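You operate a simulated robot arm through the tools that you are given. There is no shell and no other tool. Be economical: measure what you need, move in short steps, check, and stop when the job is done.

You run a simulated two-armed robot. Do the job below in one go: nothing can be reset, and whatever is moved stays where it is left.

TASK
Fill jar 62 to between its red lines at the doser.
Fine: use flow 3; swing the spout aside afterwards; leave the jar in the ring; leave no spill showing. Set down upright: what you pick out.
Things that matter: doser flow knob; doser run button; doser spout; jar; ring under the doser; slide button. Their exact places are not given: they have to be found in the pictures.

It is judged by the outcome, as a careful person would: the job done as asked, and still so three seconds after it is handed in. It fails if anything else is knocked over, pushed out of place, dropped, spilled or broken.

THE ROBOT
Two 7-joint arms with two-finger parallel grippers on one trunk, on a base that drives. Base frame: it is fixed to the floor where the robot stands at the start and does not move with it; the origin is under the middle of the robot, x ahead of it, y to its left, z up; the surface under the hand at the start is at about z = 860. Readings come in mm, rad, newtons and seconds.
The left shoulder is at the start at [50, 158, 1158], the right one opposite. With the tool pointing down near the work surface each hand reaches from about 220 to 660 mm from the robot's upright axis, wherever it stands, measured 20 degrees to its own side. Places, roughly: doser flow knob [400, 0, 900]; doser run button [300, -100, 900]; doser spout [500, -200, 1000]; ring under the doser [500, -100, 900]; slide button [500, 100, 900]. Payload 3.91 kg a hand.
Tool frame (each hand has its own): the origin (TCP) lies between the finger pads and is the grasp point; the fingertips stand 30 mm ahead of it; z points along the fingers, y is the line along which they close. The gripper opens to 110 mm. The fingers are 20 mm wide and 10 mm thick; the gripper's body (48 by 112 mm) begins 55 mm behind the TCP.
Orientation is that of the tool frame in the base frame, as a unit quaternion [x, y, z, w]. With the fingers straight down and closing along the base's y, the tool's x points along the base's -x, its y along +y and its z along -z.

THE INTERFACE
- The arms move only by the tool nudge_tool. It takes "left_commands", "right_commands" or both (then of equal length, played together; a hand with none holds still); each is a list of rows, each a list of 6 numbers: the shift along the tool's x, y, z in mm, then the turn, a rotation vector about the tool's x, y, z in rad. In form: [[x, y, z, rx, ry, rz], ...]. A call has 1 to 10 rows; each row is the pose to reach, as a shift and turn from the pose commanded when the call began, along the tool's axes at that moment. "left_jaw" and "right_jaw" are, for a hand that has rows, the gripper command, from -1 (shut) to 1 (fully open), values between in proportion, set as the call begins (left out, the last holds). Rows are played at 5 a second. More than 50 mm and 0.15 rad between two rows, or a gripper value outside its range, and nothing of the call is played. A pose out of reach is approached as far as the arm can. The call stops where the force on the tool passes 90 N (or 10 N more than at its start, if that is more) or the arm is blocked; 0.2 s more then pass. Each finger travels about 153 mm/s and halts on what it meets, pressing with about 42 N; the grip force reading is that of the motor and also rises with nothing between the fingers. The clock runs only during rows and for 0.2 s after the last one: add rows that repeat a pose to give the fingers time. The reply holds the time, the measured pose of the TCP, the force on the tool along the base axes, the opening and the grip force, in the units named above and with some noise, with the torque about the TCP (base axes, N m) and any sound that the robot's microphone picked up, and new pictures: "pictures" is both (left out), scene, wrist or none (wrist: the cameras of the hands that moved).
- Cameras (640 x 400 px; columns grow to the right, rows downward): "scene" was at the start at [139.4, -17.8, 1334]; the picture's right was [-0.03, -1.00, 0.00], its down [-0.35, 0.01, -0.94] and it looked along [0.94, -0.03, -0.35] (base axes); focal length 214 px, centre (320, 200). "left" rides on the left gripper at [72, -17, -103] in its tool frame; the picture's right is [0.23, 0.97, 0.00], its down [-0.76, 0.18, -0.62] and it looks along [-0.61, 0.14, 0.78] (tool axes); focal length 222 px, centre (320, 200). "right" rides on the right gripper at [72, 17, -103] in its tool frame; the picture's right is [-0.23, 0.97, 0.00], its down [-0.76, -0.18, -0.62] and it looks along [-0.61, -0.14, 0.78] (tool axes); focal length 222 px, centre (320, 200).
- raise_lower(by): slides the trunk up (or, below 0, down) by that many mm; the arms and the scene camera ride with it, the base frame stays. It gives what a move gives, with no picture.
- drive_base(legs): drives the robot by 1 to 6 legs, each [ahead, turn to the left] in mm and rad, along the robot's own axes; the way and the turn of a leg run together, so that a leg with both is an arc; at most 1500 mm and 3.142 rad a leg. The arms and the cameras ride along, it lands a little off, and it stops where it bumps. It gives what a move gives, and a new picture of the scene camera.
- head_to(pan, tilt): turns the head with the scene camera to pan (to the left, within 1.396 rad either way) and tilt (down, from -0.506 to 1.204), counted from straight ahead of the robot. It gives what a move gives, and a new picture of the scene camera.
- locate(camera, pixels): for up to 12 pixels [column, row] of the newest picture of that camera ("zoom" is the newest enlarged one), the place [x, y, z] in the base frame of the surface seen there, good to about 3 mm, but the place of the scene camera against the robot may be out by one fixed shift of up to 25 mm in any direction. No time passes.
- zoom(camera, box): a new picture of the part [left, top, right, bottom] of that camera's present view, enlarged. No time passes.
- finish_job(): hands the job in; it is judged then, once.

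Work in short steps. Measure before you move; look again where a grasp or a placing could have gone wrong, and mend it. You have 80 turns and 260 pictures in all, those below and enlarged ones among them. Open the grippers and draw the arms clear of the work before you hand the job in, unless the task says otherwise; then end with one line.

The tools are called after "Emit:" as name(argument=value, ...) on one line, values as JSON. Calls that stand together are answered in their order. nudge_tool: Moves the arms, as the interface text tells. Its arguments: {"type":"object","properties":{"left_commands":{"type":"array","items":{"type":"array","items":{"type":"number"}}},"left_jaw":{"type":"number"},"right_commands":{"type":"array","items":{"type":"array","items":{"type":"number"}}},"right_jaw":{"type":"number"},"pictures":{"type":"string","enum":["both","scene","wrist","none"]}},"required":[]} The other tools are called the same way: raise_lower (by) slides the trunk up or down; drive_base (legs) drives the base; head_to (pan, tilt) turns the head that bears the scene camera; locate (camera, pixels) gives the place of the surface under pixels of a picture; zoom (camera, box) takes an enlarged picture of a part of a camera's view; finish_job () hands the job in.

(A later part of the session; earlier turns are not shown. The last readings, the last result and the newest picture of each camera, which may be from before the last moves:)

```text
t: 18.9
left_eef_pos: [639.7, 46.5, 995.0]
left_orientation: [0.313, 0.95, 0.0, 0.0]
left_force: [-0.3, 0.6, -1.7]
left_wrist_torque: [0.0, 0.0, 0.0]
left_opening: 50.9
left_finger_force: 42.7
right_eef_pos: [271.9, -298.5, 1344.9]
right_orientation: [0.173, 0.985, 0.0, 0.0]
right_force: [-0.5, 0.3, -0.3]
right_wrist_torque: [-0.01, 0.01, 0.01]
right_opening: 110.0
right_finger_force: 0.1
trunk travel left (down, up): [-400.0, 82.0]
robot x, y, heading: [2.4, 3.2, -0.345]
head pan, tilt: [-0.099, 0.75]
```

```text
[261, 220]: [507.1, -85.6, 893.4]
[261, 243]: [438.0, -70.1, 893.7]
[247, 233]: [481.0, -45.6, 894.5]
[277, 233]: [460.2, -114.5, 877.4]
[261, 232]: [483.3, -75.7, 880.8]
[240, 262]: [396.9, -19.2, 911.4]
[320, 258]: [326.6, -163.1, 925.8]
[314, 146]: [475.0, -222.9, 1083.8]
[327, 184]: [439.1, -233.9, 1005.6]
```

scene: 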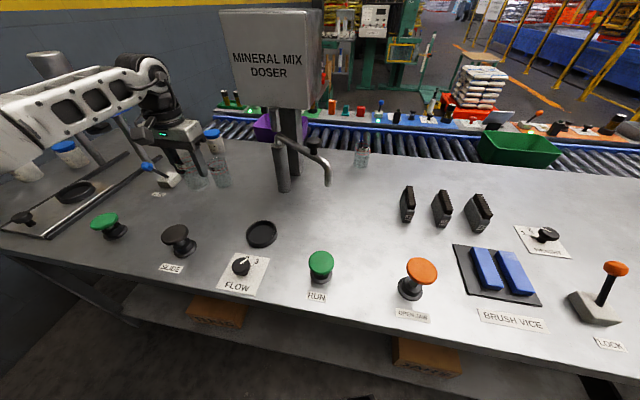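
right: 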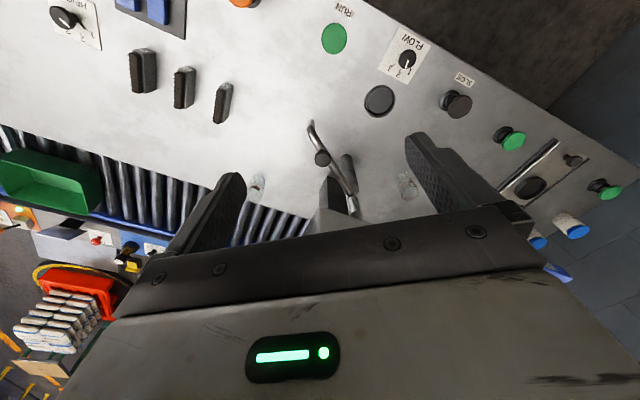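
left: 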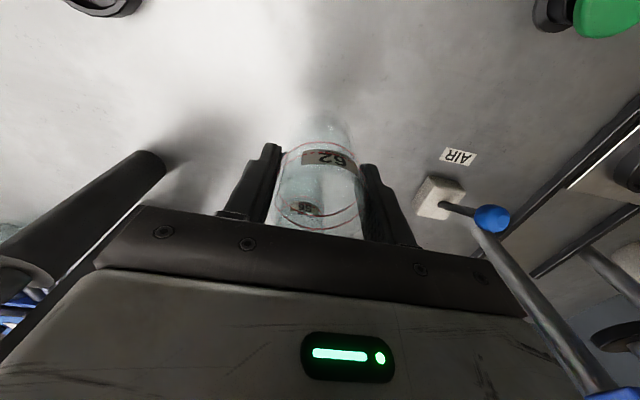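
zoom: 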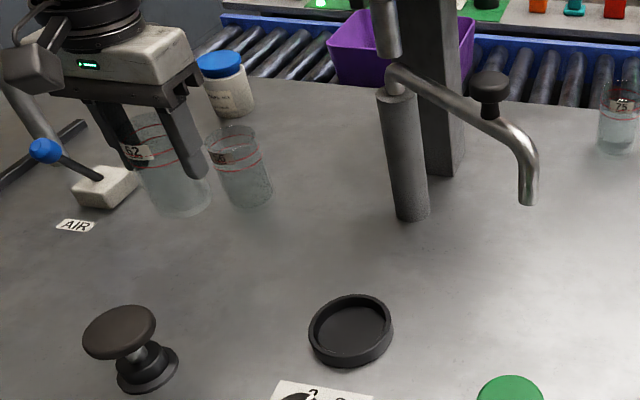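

The jar hangs free, upright. I carry it toward the ring, pausing short of it at (520,-30) to measure the ring with the wrist camera.

Emit:
nudge_tool(left_commands=[[13, -32, 0, 0, 0, 0], [26, -65, 0, 0, 0, 0], [38, -98, 0, 0, 0, 0], [51, -130, 0, 0, 0, 0], [51, -130, 0, 0, 0, 0]], pictures="both")

Emit:
zoom(camera="left", box=[220, 0, 420, 130])

```text
t: 20.1
left_eef_pos: [519.4, -27.5, 995.1]
left_orientation: [0.313, 0.95, 0.0, 0.0]
left_force: [-0.6, 0.4, -1.0]
left_wrist_torque: [0.04, -0.01, 0.02]
left_opening: 51.0
left_finger_force: 42.1
right_eef_pos: [271.6, -298.6, 1346.6]
right_orientation: [0.173, 0.985, 0.001, 0.0]
right_force: [-0.3, 1.2, 0.7]
right_wrist_torque: [-0.01, -0.03, -0.01]
right_opening: 109.9
right_finger_force: 0.0
trunk travel left (down, up): [-400.0, 82.0]
robot x, y, heading: [0.0, -1.7, -0.35]
head pan, tilt: [-0.099, 0.75]
```

scene: 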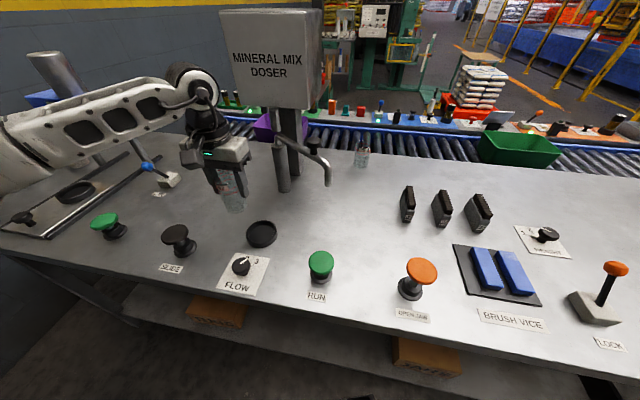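
left: 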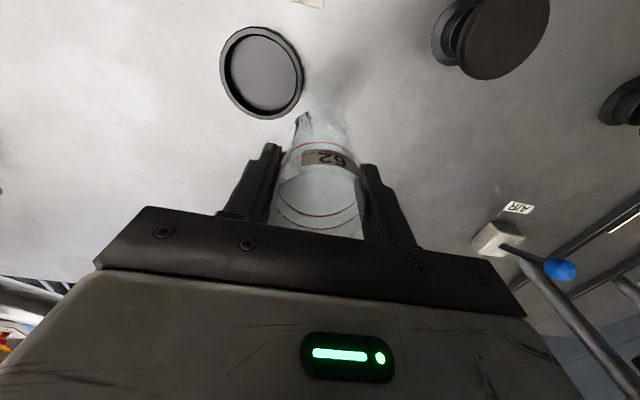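

```text
3.08 times, centred on (320, 65) of left
```

zoom: 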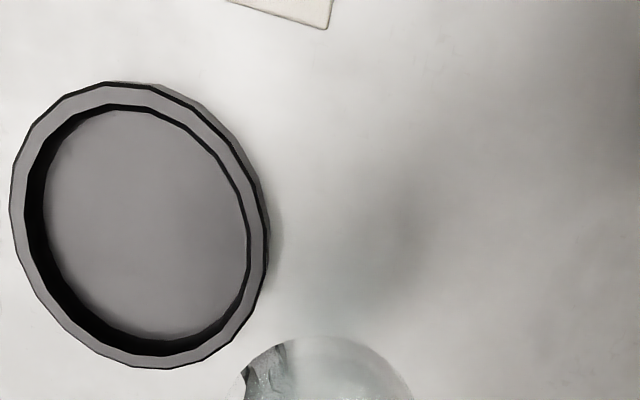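

Ring seen clearly; I locate rim and floor points.

Emit:
locate(camera="zoom", pixels=[[125, 93], [155, 361], [19, 200], [258, 230], [60, 100], [230, 320], [50, 320], [210, 130], [145, 225]])

```text
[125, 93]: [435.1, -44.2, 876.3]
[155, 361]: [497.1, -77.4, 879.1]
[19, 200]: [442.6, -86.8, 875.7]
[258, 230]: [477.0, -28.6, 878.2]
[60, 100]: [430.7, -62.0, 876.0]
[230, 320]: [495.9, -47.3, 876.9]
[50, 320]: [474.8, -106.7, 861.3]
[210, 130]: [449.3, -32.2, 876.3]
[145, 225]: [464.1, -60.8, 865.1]
```

Ring centre (464.5,-60), rim z 877, floor 865. I move above it and lower to just above the ring rim first.

Emit:
nudge_tool(left_commands=[[12, -29, 0, 0, 0, 0], [25.2, -58, 0, 0, 0, 0], [25.2, -58, 20, 0, 0, 0], [25.2, -58, 44, 0, 0, 0], [25.2, -58, 44, 0, 0, 0]], pictures="both")

Emit:
zoom(camera="left", box=[240, 80, 400, 240])

Emit:
zoom(camera="scene", box=[200, 140, 340, 270])

```text
t: 21.3
left_eef_pos: [465.4, -61.5, 948.3]
left_orientation: [0.313, 0.95, 0.0, -0.001]
left_force: [0.0, 0.2, -0.4]
left_wrist_torque: [-0.01, 0.01, -0.04]
left_opening: 50.9
left_finger_force: 42.4
right_eef_pos: [271.1, -299.1, 1346.1]
right_orientation: [0.174, 0.985, -0.001, 0.0]
right_force: [-0.1, -0.1, 0.3]
right_wrist_torque: [0.03, 0.0, -0.01]
right_opening: 109.9
right_finger_force: 0.0
trunk travel left (down, up): [-400.0, 82.0]
robot x, y, heading: [2.3, 4.1, -0.35]
head pan, tilt: [-0.099, 0.75]
```

scene: 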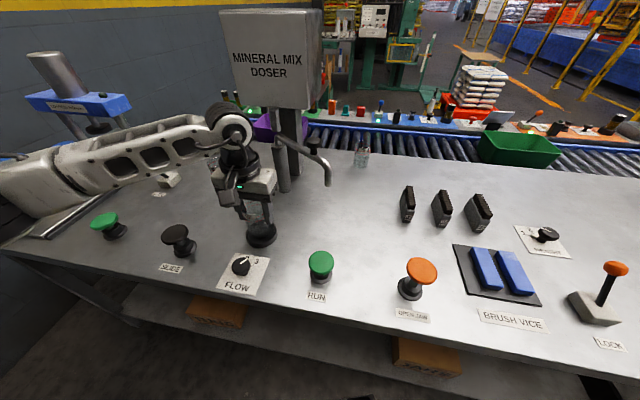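
left: 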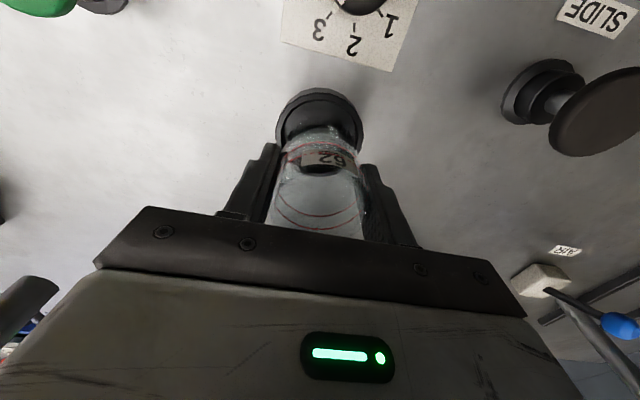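

```text
2.50 times, centred on (320, 160) of left
```

zoom: 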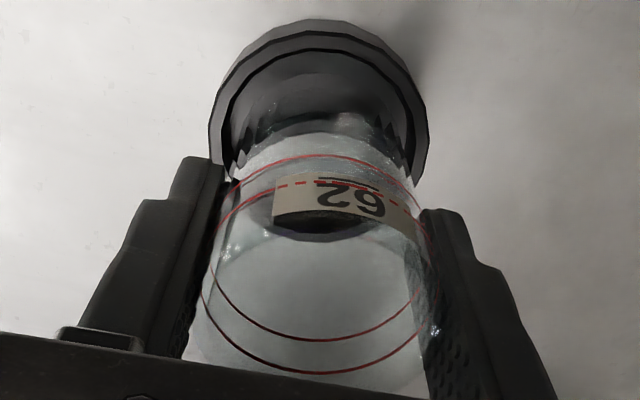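

```text
3.08 times, centred on (270, 205) of scene
```

zoom: 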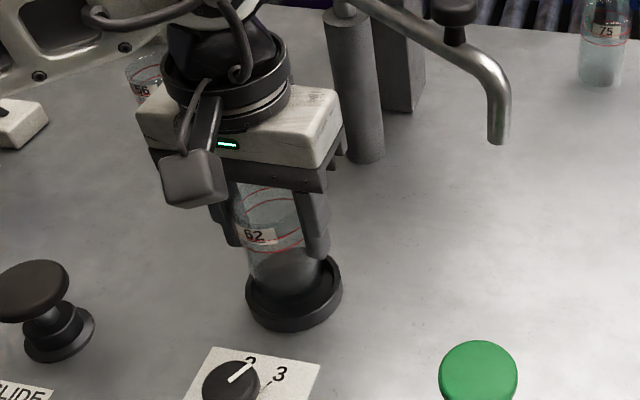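

Well centred over the ring. I lower 17 mm to seat it.

Emit:
nudge_tool(left_commands=[[0, 0, 8, 0, 0, 0], [0, 0, 14, 0, 0, 0], [0, 0, 17, 0, 0, 0], [0, 0, 17, 0, 0, 0]], pictures="wrist")

Emit:
zoom(camera="scene", box=[200, 140, 340, 270])

```text
t: 22.3
left_eef_pos: [465.6, -60.3, 931.5]
left_orientation: [0.313, 0.95, 0.0, -0.001]
left_force: [-0.1, 0.3, -0.9]
left_wrist_torque: [0.01, 0.04, -0.04]
left_opening: 50.7
left_finger_force: 42.2
right_eef_pos: [271.5, -298.6, 1344.2]
right_orientation: [0.174, 0.985, 0.0, 0.0]
right_force: [0.2, -0.2, 0.0]
right_wrist_torque: [0.01, -0.03, 0.0]
right_opening: 110.2
right_finger_force: 0.0
trunk travel left (down, up): [-400.0, 82.0]
robot x, y, heading: [-1.1, -4.0, -0.351]
head pan, tilt: [-0.099, 0.75]
```

left: 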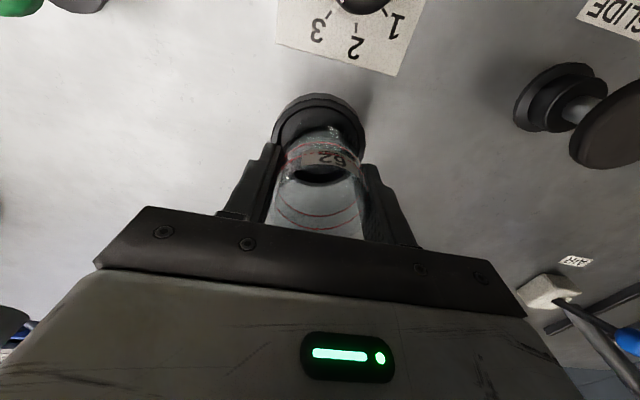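

```text
3.08 times, centred on (270, 205) of scene
```

zoom: 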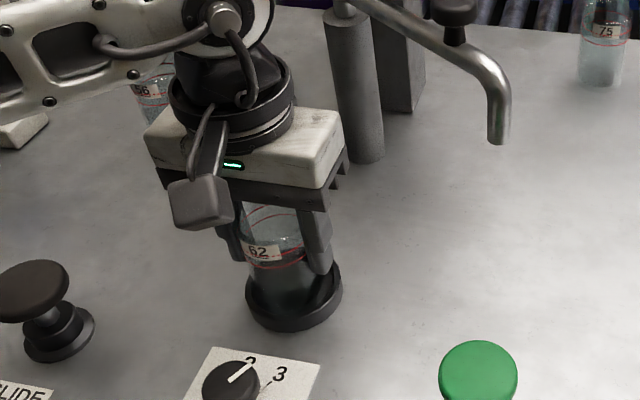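

No contact force yet; I creep down by 2 and 4 mm, watching the force.

Emit:
nudge_tool(left_commands=[[0, 0, 1, 0, 0, 0], [0, 0, 2, 0, 0, 0], [0, 0, 2, 0, 0, 0]], pictures="none")

Emit:
nudge_tool(left_commands=[[0, 0, 1, 0, 0, 0], [0, 0, 1, 0, 0, 0]], pictures="none")

```text
t: 23.1
left_eef_pos: [466.7, -60.3, 931.5]
left_orientation: [0.314, 0.95, 0.0, 0.001]
left_force: [-0.2, 2.2, 5.0]
left_wrist_torque: [0.17, 0.05, -0.03]
left_opening: 51.1
left_finger_force: 42.2
right_eef_pos: [271.0, -299.2, 1345.0]
right_orientation: [0.172, 0.985, 0.0, 0.0]
right_force: [0.0, 0.3, 0.2]
right_wrist_torque: [0.0, 0.02, 0.0]
right_opening: 110.2
right_finger_force: 0.0
trunk travel left (down, up): [-400.0, 82.0]
robot x, y, heading: [0.6, 0.9, -0.349]
head pan, tilt: [-0.099, 0.75]
```

```text
t: 23.7
left_eef_pos: [465.9, -61.3, 930.0]
left_orientation: [0.314, 0.949, -0.001, 0.002]
left_force: [4.2, 2.1, 12.1]
left_wrist_torque: [0.27, -0.18, -0.04]
left_opening: 50.9
left_finger_force: 42.0
right_eef_pos: [271.2, -298.8, 1344.7]
right_orientation: [0.173, 0.985, 0.001, 0.0]
right_force: [0.4, 1.3, 0.9]
right_wrist_torque: [0.0, 0.04, 0.03]
right_opening: 110.1
right_finger_force: 0.1
trunk travel left (down, up): [-400.0, 82.0]
robot x, y, heading: [-0.3, 1.4, -0.346]
head pan, tilt: [-0.099, 0.75]
```

Seated (12 N up). I ease 2 mm, open, and rise clear.

Emit:
nudge_tool(left_commands=[[0, 0, -1.5, 0, 0, 0], [0, 0, -1.5, 0, 0, 0], [0, 0, -1.5, 0, 0, 0]], left_jaw=0.5, pictures="wrist")

Emit:
nudge_tool(left_commands=[[0, 0, -20, 0, 0, 0], [0, 0, -60, 0, 0, 0], [0, 0, -100, 0, 0, 0], [0, 0, -140, 0, 0, 0], [0, 0, -140, 0, 0, 0]], pictures="both")

Emit:
zoom(camera="left", box=[240, 60, 400, 200])

```text
t: 24.5
left_eef_pos: [464.0, -60.6, 930.1]
left_orientation: [0.314, 0.949, 0.0, -0.001]
left_force: [-0.9, 0.0, 0.4]
left_wrist_torque: [0.04, 0.0, -0.01]
left_opening: 82.6
left_finger_force: 0.0
right_eef_pos: [270.9, -299.2, 1344.9]
right_orientation: [0.173, 0.985, 0.0, 0.001]
right_force: [-0.3, 0.5, 0.0]
right_wrist_torque: [0.03, 0.0, 0.0]
right_opening: 110.1
right_finger_force: 0.1
trunk travel left (down, up): [-400.0, 82.0]
robot x, y, heading: [-2.0, 3.2, -0.343]
head pan, tilt: [-0.099, 0.75]
```

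left: 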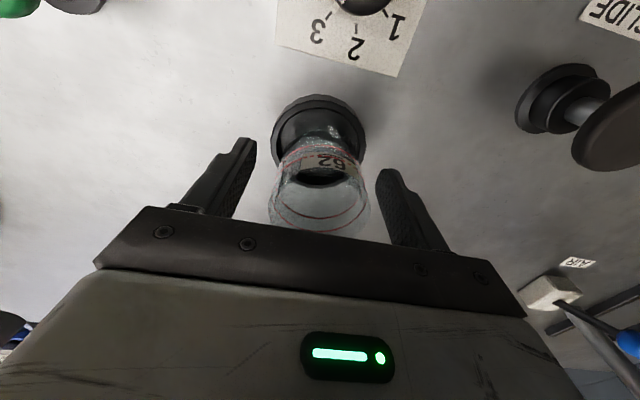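

```text
t: 25.7
left_eef_pos: [466.6, -59.2, 1070.8]
left_orientation: [0.313, 0.95, 0.001, 0.0]
left_force: [-0.3, -0.1, 0.3]
left_wrist_torque: [-0.01, -0.01, -0.03]
left_opening: 82.7
left_finger_force: 0.1
right_eef_pos: [271.4, -298.7, 1345.0]
right_orientation: [0.173, 0.985, 0.0, 0.0]
right_force: [-0.7, -0.1, -0.4]
right_wrist_torque: [0.0, -0.02, 0.01]
right_opening: 109.7
right_finger_force: 0.0
trunk travel left (down, up): [-400.0, 82.0]
robot x, y, heading: [-1.3, 0.8, -0.351]
head pan, tilt: [-0.099, 0.75]
```

scene: 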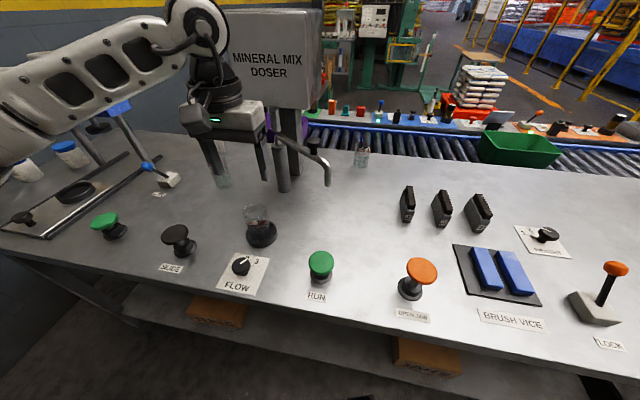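
left: 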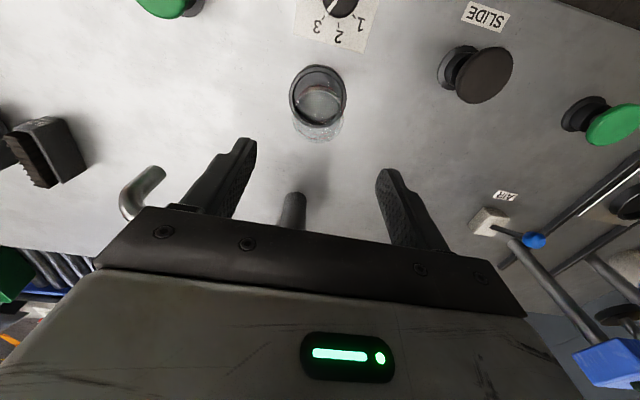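

```text
2.86 times, centred on (320, 130) of left
```

zoom: 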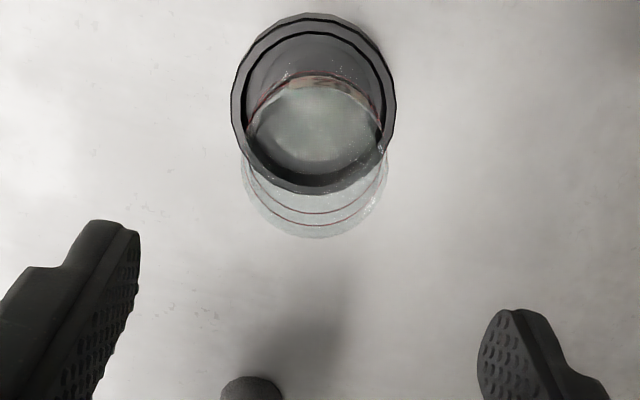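

Jar 62 sits upright in the ring. I park the left hand to the left and bring the right hand above the spout's handle (477,-210,1074).

Emit:
nudge_tool(left_commands=[[8, 6, -30, 0, 0, 0], [38, 28, -60, 0, 0, 0], [72, 53, -80, 0, 0, 0], [107, 78, -90, 0, 0, 0], [142, 104, -100, 0, 0, 0], [177, 130, -100, 0, 0, 0], [177, 130, -100, 0, 0, 0], [177, 130, -100, 0, 0, 0]], right_commands=[[-23, 22, 28, 0, 0, 0], [-46, 44, 56, 0, 0, 0], [-70, 66, 84, 0, 0, 0], [-93, 88, 112, 0, 0, 0], [-116, 110, 140, 0, 0, 0], [-140, 132, 168, 0, 0, 0], [-163, 153.5, 195, 0, 0, 0], [-163, 153.5, 195, 0, 0, 0]], right_jaw=0.2, pictures="both")

Emit:
zoom(camera="right", box=[220, 40, 420, 240])

```text
t: 27.5
left_eef_pos: [396.5, 145.4, 1170.2]
left_orientation: [0.314, 0.949, 0.0, 0.0]
left_force: [0.2, 0.5, -0.4]
left_wrist_torque: [0.02, 0.01, -0.02]
left_opening: 82.5
left_finger_force: 0.0
right_eef_pos: [476.4, -211.4, 1147.6]
right_orientation: [0.174, 0.985, -0.001, 0.0]
right_force: [-0.4, -0.1, 0.0]
right_wrist_torque: [0.03, 0.01, -0.03]
right_opening: 65.9
right_finger_force: 0.1
trunk travel left (down, up): [-400.0, 82.0]
robot x, y, heading: [-4.5, 1.1, -0.348]
head pan, tilt: [-0.099, 0.75]
```

scene: 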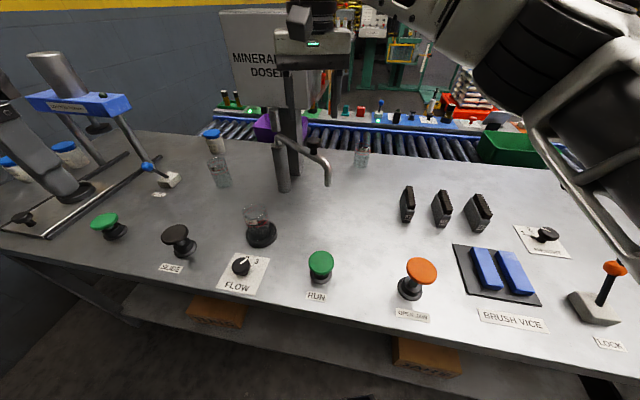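
right: 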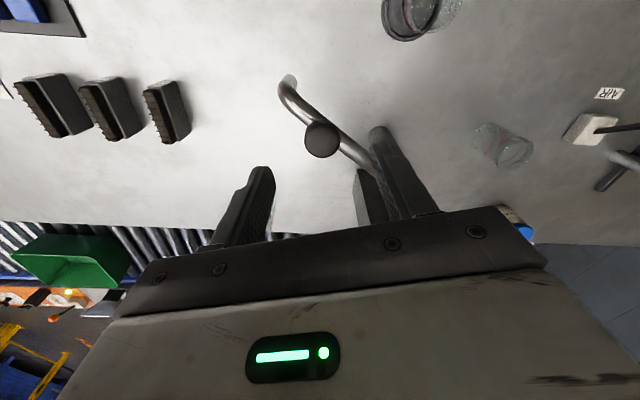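
left: 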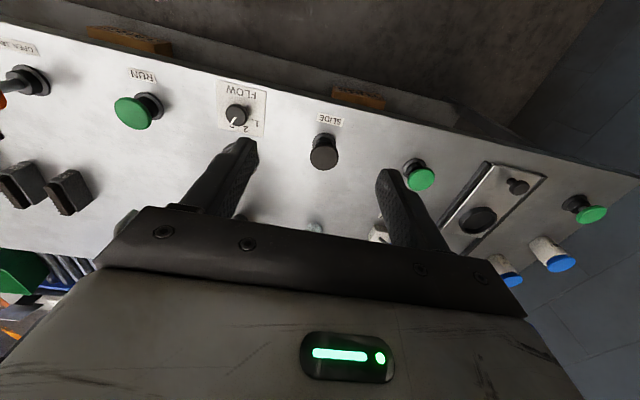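

```text
2.00 times, centred on (320, 140) of right
```

zoom: 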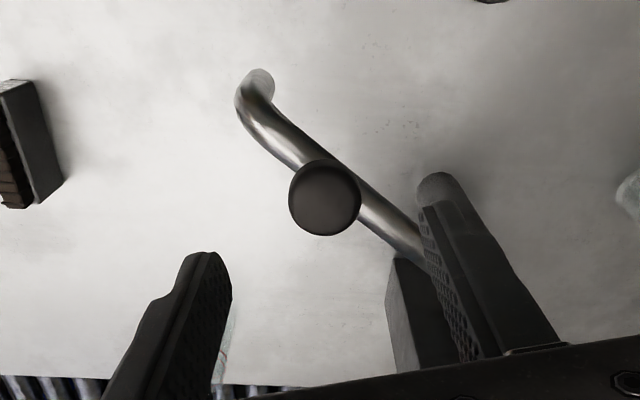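

Handle centred at right pixel (321,140). I locate handle, spout tip, and pivot column to plan the arc.

Emit:
locate(camera="zoom", pixels=[[325, 195], [292, 200], [358, 200], [325, 232], [262, 78], [240, 100], [437, 178], [445, 188], [375, 210], [410, 245]])

Emit:
locate(camera="scene", pixels=[[284, 149], [283, 170], [283, 188], [276, 188], [290, 188], [327, 185]])

Emit:
zoom(camera="scene", box=[260, 120, 350, 200])

```text
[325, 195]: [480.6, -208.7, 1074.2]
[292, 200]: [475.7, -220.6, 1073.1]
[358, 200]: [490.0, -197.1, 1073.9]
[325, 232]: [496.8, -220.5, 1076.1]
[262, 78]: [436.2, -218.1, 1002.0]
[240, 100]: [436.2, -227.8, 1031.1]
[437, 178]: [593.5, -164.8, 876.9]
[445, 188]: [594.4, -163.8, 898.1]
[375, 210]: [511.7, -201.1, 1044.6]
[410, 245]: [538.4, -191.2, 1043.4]
```

```text
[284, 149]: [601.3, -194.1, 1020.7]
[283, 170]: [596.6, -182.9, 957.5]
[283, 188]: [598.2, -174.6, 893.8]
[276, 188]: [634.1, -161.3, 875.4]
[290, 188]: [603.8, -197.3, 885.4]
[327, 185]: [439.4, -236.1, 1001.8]
```

```text
5.00 times, centred on (305, 160) of scene
```

zoom: 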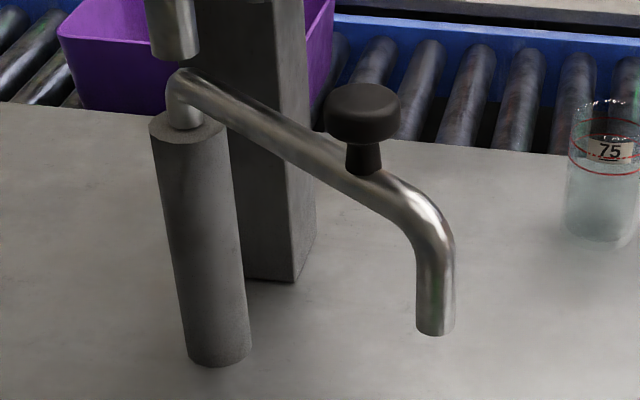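

Pivot ≈(607,-168), handle centre ≈(482,-210). I descend so the tips flank the handle (TCP z 1084) and close.

Emit:
nudge_tool(right_commands=[[-5, 3, 25, 0, 0, 0], [-5, 3, 50, 0, 0, 0], [-5, 3, 63, 0, 0, 0], [-5, 3, 63, 0, 0, 0]], pictures="wrist")

Emit:
nudge_tool(right_commands=[[0, 0, 0, 0, 0, 0], [0, 0, 0, 0, 0, 0], [0, 0, 0, 0, 0, 0]], right_jaw=-1, pictures="wrist")

```text
t: 28.5
left_eef_pos: [398.5, 145.9, 1170.8]
left_orientation: [0.314, 0.949, 0.0, -0.001]
left_force: [-0.7, 0.0, -0.7]
left_wrist_torque: [0.01, 0.02, 0.01]
left_opening: 82.5
left_finger_force: 0.1
right_eef_pos: [485.4, -209.8, 1087.0]
right_orientation: [0.173, 0.985, 0.001, 0.0]
right_force: [-0.1, -0.3, -0.2]
right_wrist_torque: [0.01, -0.02, 0.0]
right_opening: 65.9
right_finger_force: 0.0
trunk travel left (down, up): [-400.0, 82.0]
robot x, y, heading: [-2.3, -0.7, -0.346]
head pan, tilt: [-0.099, 0.75]
```

right: 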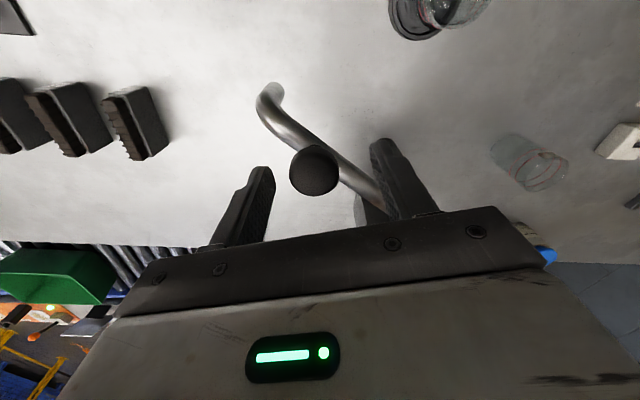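

```text
t: 29.3
left_eef_pos: [398.6, 144.4, 1170.3]
left_orientation: [0.314, 0.949, 0.0, 0.0]
left_force: [-0.6, -0.5, -0.4]
left_wrist_torque: [0.02, 0.01, 0.0]
left_opening: 82.4
left_finger_force: 0.0
right_eef_pos: [483.9, -210.8, 1086.9]
right_orientation: [0.174, 0.985, 0.001, -0.001]
right_force: [-6.5, -4.4, -2.5]
right_wrist_torque: [0.02, 0.72, -0.13]
right_opening: 31.0
right_finger_force: 45.0
trunk travel left (down, up): [-400.0, 82.0]
robot x, y, heading: [-0.9, -1.8, -0.348]
head pan, tilt: [-0.099, 0.75]
```

right: 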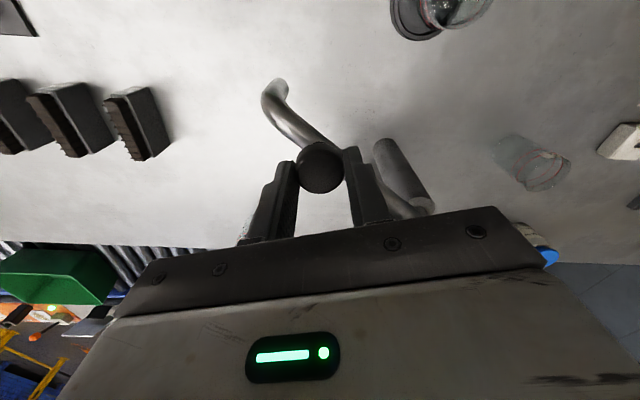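

Gripped the handle (31 mm). I swing the first half of the arc toward the ring.

Emit:
nudge_tool(right_commands=[[11.5, 17.3, 0, 0, 0, 0.14], [20, 36.1, 0, 0, 0, 0.28], [25.5, 56, 0, 0, 0, 0.42], [25.5, 56, 0, 0, 0, 0.42]], pictures="both")

```text
t: 30.3
left_eef_pos: [397.4, 146.6, 1169.4]
left_orientation: [0.313, 0.95, 0.0, 0.0]
left_force: [0.1, 0.4, -0.4]
left_wrist_torque: [0.01, -0.02, 0.0]
left_opening: 82.4
left_finger_force: 0.2
right_eef_pos: [479.1, -145.7, 1087.4]
right_orientation: [0.373, 0.928, 0.0, -0.001]
right_force: [-15.9, 0.2, -11.1]
right_wrist_torque: [-0.25, 0.12, -0.34]
right_opening: 31.0
right_finger_force: 45.3
trunk travel left (down, up): [-400.0, 82.0]
robot x, y, heading: [1.5, 2.4, -0.349]
head pan, tilt: [-0.099, 0.75]
```

scene: 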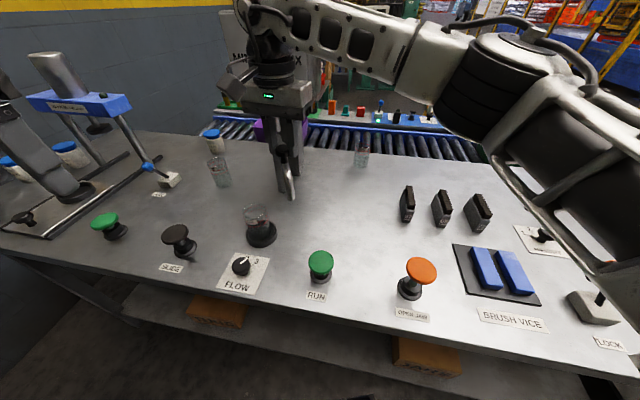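
right: 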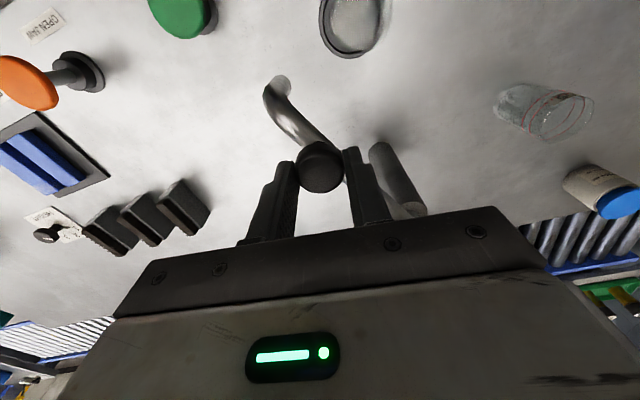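

The spout follows. I continue the second half of the arc.

Emit:
nudge_tool(right_commands=[[10.5, 18, 0, 0, 0, 0.14], [18, 37.2, 0, 0, 0, 0.28], [22, 57.5, 0, 0, 0, 0.42], [22, 57.5, 0, 0, 0, 0.42]], pictures="both")

Emit:
zoom(camera="scene", box=[210, 130, 330, 250])

Emit:
zoom(camera="right", box=[220, 20, 400, 200])

```text
t: 31.3
left_eef_pos: [398.0, 145.4, 1170.7]
left_orientation: [0.313, 0.95, 0.0, 0.0]
left_force: [-0.5, 1.2, 0.0]
left_wrist_torque: [0.0, 0.02, 0.01]
left_opening: 82.1
left_finger_force: 0.0
right_eef_pos: [504.0, -89.4, 1088.7]
right_orientation: [0.56, 0.828, 0.0, 0.001]
right_force: [-9.7, -4.0, -4.9]
right_wrist_torque: [-0.14, 0.23, 0.01]
right_opening: 31.2
right_finger_force: 44.8
trunk travel left (down, up): [-400.0, 82.0]
robot x, y, heading: [0.3, 3.3, -0.346]
head pan, tilt: [-0.099, 0.75]
```

scene: 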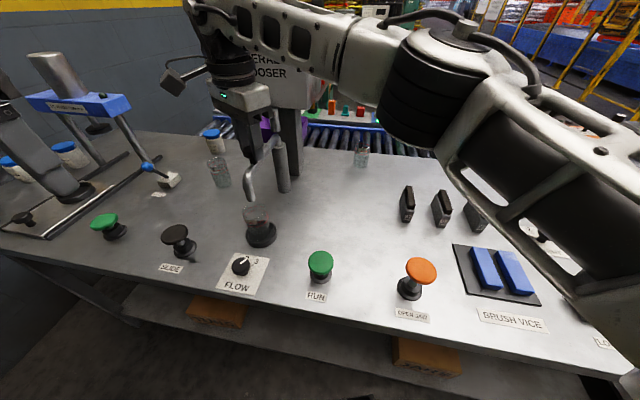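
right: 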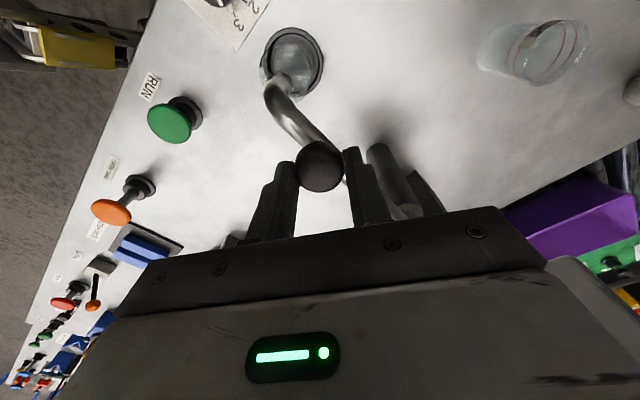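

```text
3.33 times, centred on (270, 190) of scene
```

zoom: 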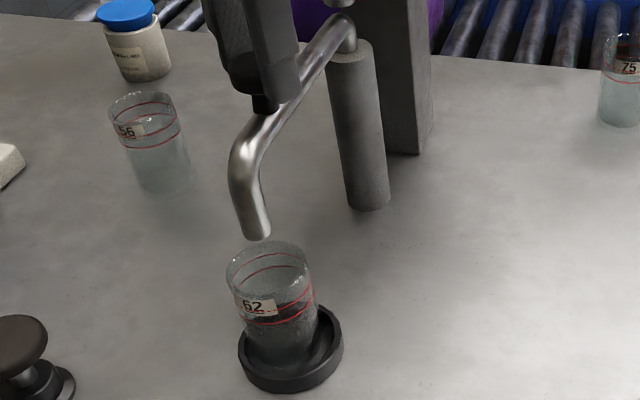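

```text
2.22 times, centred on (310, 110) of right
```

zoom: 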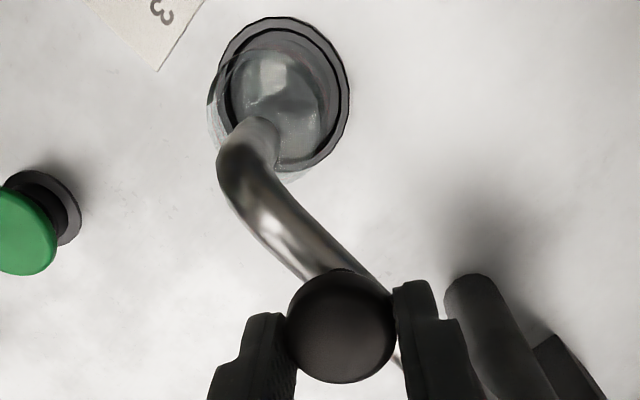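

I check the tip's place against the jar centre (464,-60).

Emit:
locate(camera="zoom", pixels=[[262, 128], [245, 135], [272, 150], [230, 160], [340, 320]])

Emit:
locate(camera="scene", pixels=[[251, 200], [247, 198], [254, 197], [250, 190], [249, 222], [250, 231]])

```text
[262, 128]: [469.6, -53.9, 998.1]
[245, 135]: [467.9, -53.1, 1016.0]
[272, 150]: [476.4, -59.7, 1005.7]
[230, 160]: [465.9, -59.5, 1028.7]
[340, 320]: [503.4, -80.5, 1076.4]
```

```text
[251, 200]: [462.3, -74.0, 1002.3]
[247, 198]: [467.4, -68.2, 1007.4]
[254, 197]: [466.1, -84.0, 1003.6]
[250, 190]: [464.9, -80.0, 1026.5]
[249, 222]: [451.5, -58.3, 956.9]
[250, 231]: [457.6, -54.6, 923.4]
```

Tip is over the jar within ~5 mm. I release the handle and lift off.

Emit:
nudge_tool(right_commands=[[0, 0, 0, 0, 0, 0], [0, 0, 0, 0, 0, 0], [0, 0, -25, 0, 0, 0], [0, 0, -60, 0, 0, 0], [0, 0, -100, 0, 0, 0], [0, 0, -100, 0, 0, 0]], right_jaw=0.2, pictures="both")

Emit:
zoom(camera="scene", box=[210, 130, 330, 250])

```text
t: 32.7
left_eef_pos: [399.1, 146.0, 1170.7]
left_orientation: [0.313, 0.95, 0.0, -0.001]
left_force: [0.6, -0.4, 0.5]
left_wrist_torque: [-0.02, -0.02, -0.03]
left_opening: 82.6
left_finger_force: 0.1
right_eef_pos: [498.5, -91.3, 1186.0]
right_orientation: [0.559, 0.829, 0.0, 0.002]
right_force: [0.3, -0.1, 0.2]
right_wrist_torque: [0.02, -0.02, -0.02]
right_opening: 66.0
right_finger_force: 0.0
trunk travel left (down, up): [-400.0, 82.0]
robot x, y, heading: [1.4, 1.3, -0.351]
head pan, tilt: [-0.099, 0.75]
```

scene: 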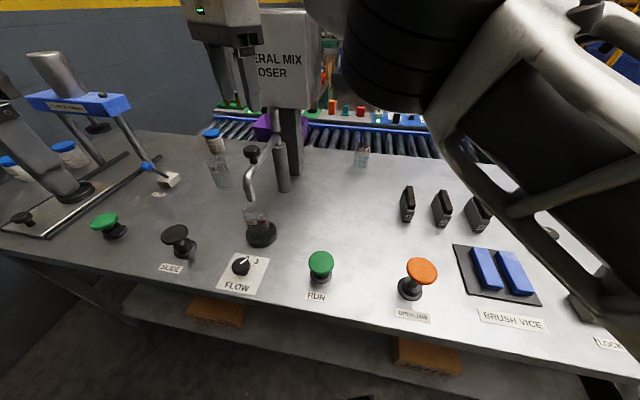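
right: 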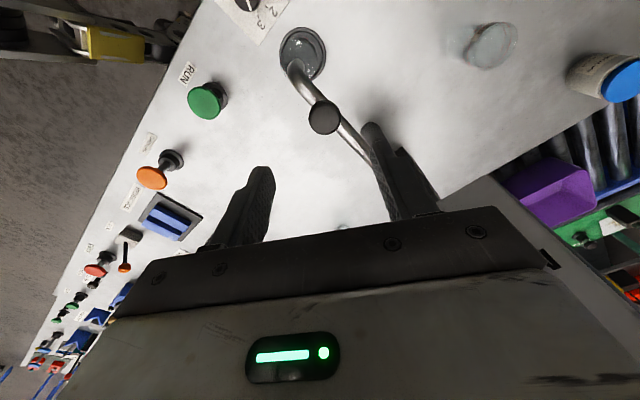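

```text
3.33 times, centred on (270, 190) of scene
```

zoom: 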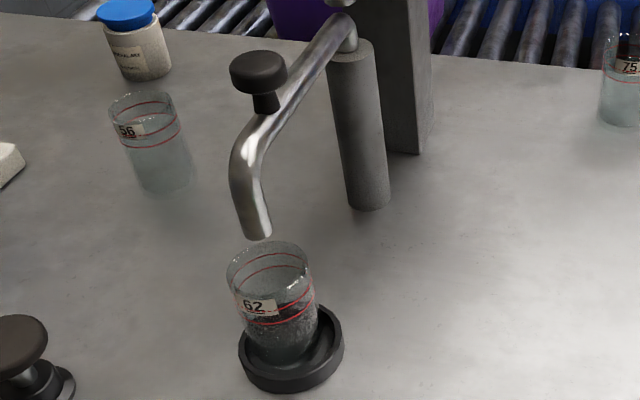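

Spout stays over the jar. I locate the RUN button from this view.

Emit:
locate(camera="right", pixels=[[204, 100], [190, 102], [218, 100], [204, 86], [204, 116], [226, 92]])

```text
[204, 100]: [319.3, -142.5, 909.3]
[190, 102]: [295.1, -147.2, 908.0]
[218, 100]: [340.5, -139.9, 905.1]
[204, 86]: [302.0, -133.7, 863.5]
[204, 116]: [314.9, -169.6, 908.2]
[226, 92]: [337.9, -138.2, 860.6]
```

RUN centre ≈(317,-148,909). I bring the right hand, shut, above it.

Emit:
nudge_tool(right_commands=[[2, -30, 0, 0, 0, -0.1], [5, -65, 5, 0, 0, -0.2], [7, -95, 30, 0, 0, -0.32], [9, -120, 60, 0, 0, -0.44], [11, -145, 95, 0, 0, -0.56], [13, -168, 130, 0, 0, -0.68], [15, -190, 165, 0, 0, -0.8], [15, -190, 186, 0, 0, -0.84], [15, -190, 186, 0, 0, -0.84]], right_jaw=-1, pictures="both")

```text
t: 34.7
left_eef_pos: [397.2, 146.1, 1170.2]
left_orientation: [0.314, 0.95, -0.001, 0.001]
left_force: [1.2, -1.0, -0.1]
left_wrist_torque: [0.01, -0.02, 0.01]
left_opening: 82.7
left_finger_force: 0.0
right_eef_pos: [319.7, -145.0, 999.4]
right_orientation: [0.172, 0.985, 0.0, 0.0]
right_force: [0.2, 0.0, -0.2]
right_wrist_torque: [0.03, 0.02, 0.03]
right_opening: 0.0
right_finger_force: 38.1
trunk travel left (down, up): [-400.0, 82.0]
robot x, y, heading: [0.8, 1.9, -0.347]
head pan, tilt: [-0.099, 0.75]
```

scene: 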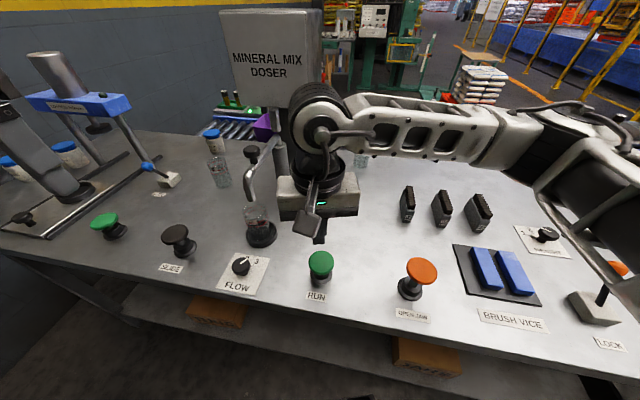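
right: 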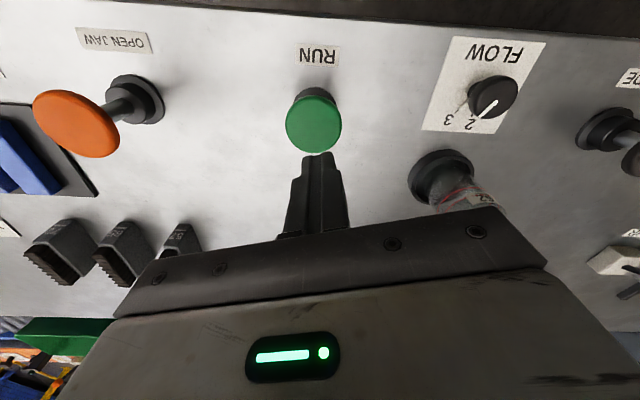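

The jar stays visible at scene (256,225). I lower to just above RUN (tips ~z 913).

Emit:
nudge_tool(right_commands=[[1, -2, 30, 0, 0, 0], [1, -2, 54, 0, 0, 0], [1, -2, 54, 0, 0, 0]], pictures="both")

Emit:
zoom(camera="scene", box=[215, 180, 295, 260])

```text
t: 35.5
left_eef_pos: [398.3, 146.9, 1170.4]
left_orientation: [0.313, 0.95, 0.0, 0.001]
left_force: [0.7, -0.8, -0.4]
left_wrist_torque: [-0.01, -0.04, 0.0]
left_opening: 82.4
left_finger_force: 0.2
right_eef_pos: [317.3, -149.7, 944.2]
right_orientation: [0.173, 0.985, 0.0, 0.0]
right_force: [0.9, 0.7, 0.2]
right_wrist_torque: [-0.04, 0.03, 0.0]
right_opening: 0.0
right_finger_force: 38.3
trunk travel left (down, up): [-400.0, 82.0]
robot x, y, heading: [1.2, 2.8, -0.344]
head pan, tilt: [-0.099, 0.75]
```

scene: 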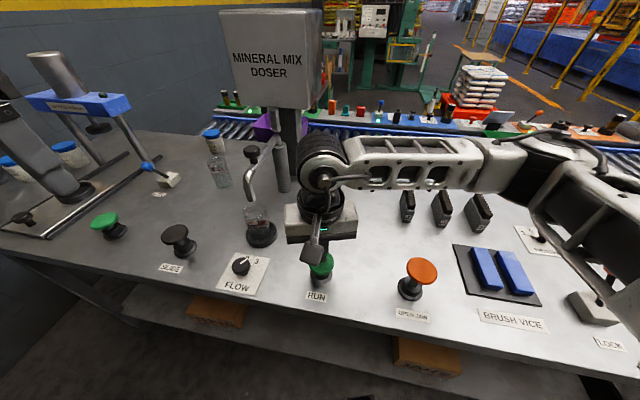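
right: 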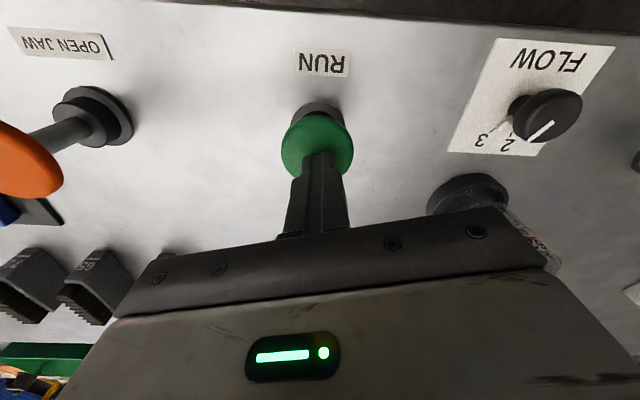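

```text
5.00 times, centred on (255, 220) of scene
```

zoom: 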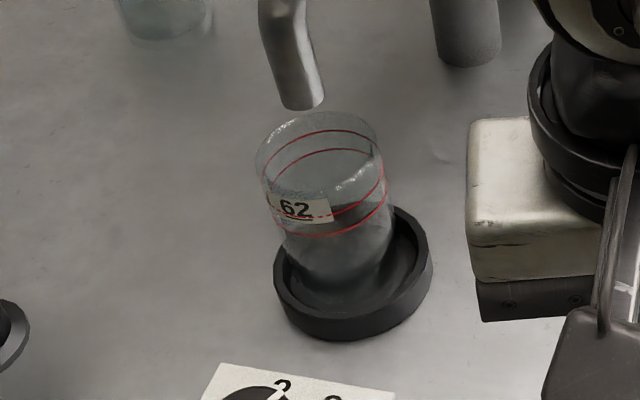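

The tip is over RUN and the jar shows clearly. A brief press: down 12 mm and back up.

Emit:
nudge_tool(right_commands=[[0, 0, 6, 0, 0, 0], [0, 0, 12, 0, 0, 0], [0, 0, 0, 0, 0, 0]], pictures="scene")

Emit:
zoom(camera="scene", box=[215, 180, 295, 260])

```text
t: 36.3
left_eef_pos: [398.2, 145.7, 1171.1]
left_orientation: [0.313, 0.95, 0.0, 0.001]
left_force: [-0.2, 1.0, -0.4]
left_wrist_torque: [-0.02, -0.03, 0.01]
left_opening: 82.4
left_finger_force: 0.1
right_eef_pos: [317.7, -148.7, 946.4]
right_orientation: [0.172, 0.985, 0.0, 0.0]
right_force: [0.7, 0.0, 0.0]
right_wrist_torque: [0.0, 0.02, -0.01]
right_opening: 0.1
right_finger_force: 37.4
trunk travel left (down, up): [-400.0, 82.0]
robot x, y, heading: [0.3, 1.9, -0.348]
head pan, tilt: [-0.099, 0.75]
```

scene: 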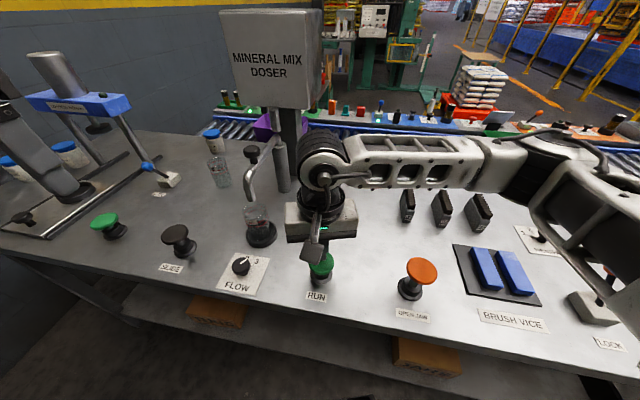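

```text
5.00 times, centred on (255, 220) of scene
```

zoom: 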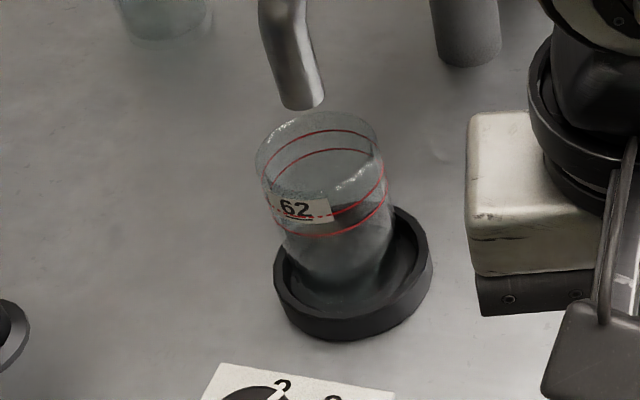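

No flow or sound seen. I press and stay down to read the force and see whether it flows while held.

Emit:
nudge_tool(right_commands=[[0, 0, 8, 0, 0, 0], [0, 0, 13, 0, 0, 0]], pictures="both")

Emit:
zoom(camera="scene", box=[215, 180, 295, 260])

```text
t: 36.9
left_eef_pos: [398.2, 146.2, 1171.7]
left_orientation: [0.313, 0.95, -0.001, 0.0]
left_force: [-0.5, -0.2, 0.4]
left_wrist_torque: [0.03, -0.01, 0.0]
left_opening: 82.4
left_finger_force: 0.1
right_eef_pos: [318.5, -149.3, 933.7]
right_orientation: [0.172, 0.985, 0.0, 0.0]
right_force: [-1.3, -1.1, 3.2]
right_wrist_torque: [-0.01, 0.04, 0.02]
right_opening: 0.0
right_finger_force: 37.4
trunk travel left (down, up): [-400.0, 82.0]
robot x, y, heading: [2.9, 0.1, -0.347]
head pan, tilt: [-0.099, 0.75]
```

scene: 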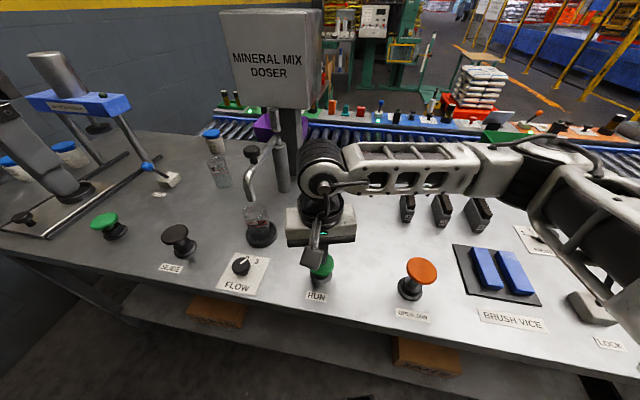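
right: 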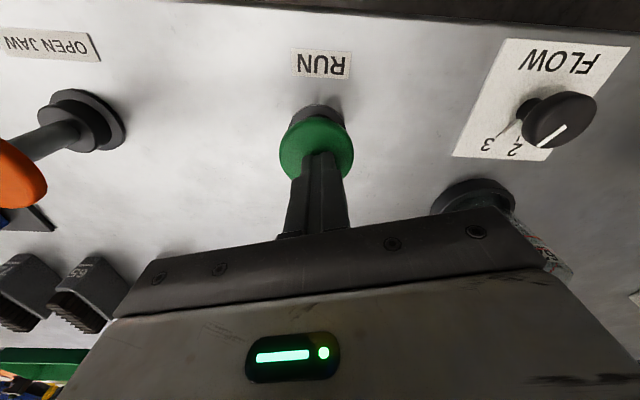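

```text
5.00 times, centred on (255, 220) of scene
```

zoom: 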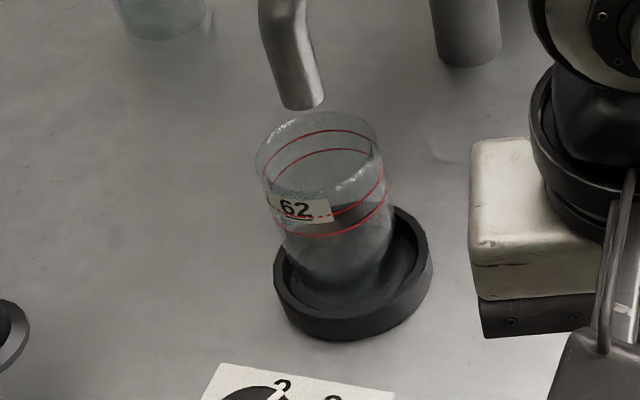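

Only 3 N so barely pressed. I press 5 mm further and look.

Emit:
nudge_tool(right_commands=[[0, 0, 3, 0, 0, 0], [0, 0, 5, 0, 0, 0]], pictures="scene")

Emit:
zoom(camera="scene", box=[215, 180, 295, 260])

```text
t: 37.5
left_eef_pos: [398.8, 146.1, 1169.7]
left_orientation: [0.313, 0.95, 0.0, 0.0]
left_force: [0.1, 0.4, 1.3]
left_wrist_torque: [-0.02, 0.01, 0.02]
left_opening: 82.5
left_finger_force: 0.0
right_eef_pos: [319.9, -149.0, 930.1]
right_orientation: [0.173, 0.985, 0.001, 0.001]
right_force: [-1.4, -0.1, 5.7]
right_wrist_torque: [0.03, 0.08, -0.01]
right_opening: 0.1
right_finger_force: 37.6
trunk travel left (down, up): [-400.0, 82.0]
robot x, y, heading: [-0.9, -0.2, -0.345]
head pan, tilt: [-0.099, 0.75]
heard: click
```

scene: 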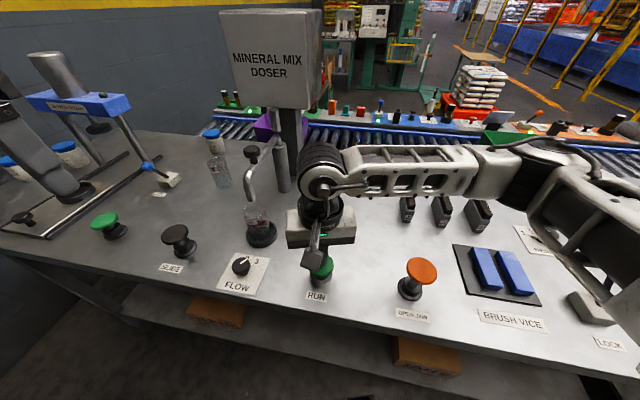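

```text
5.00 times, centred on (255, 220) of scene
```

zoom: 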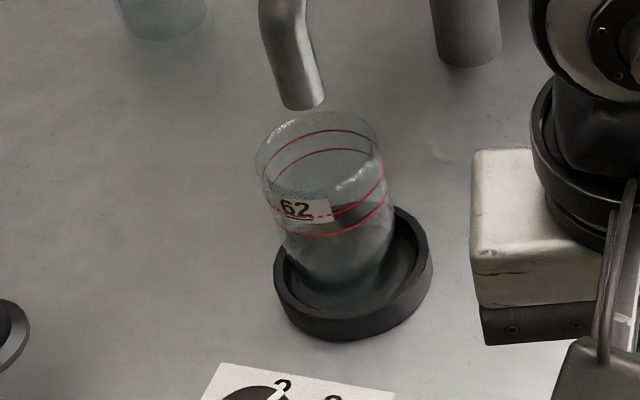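

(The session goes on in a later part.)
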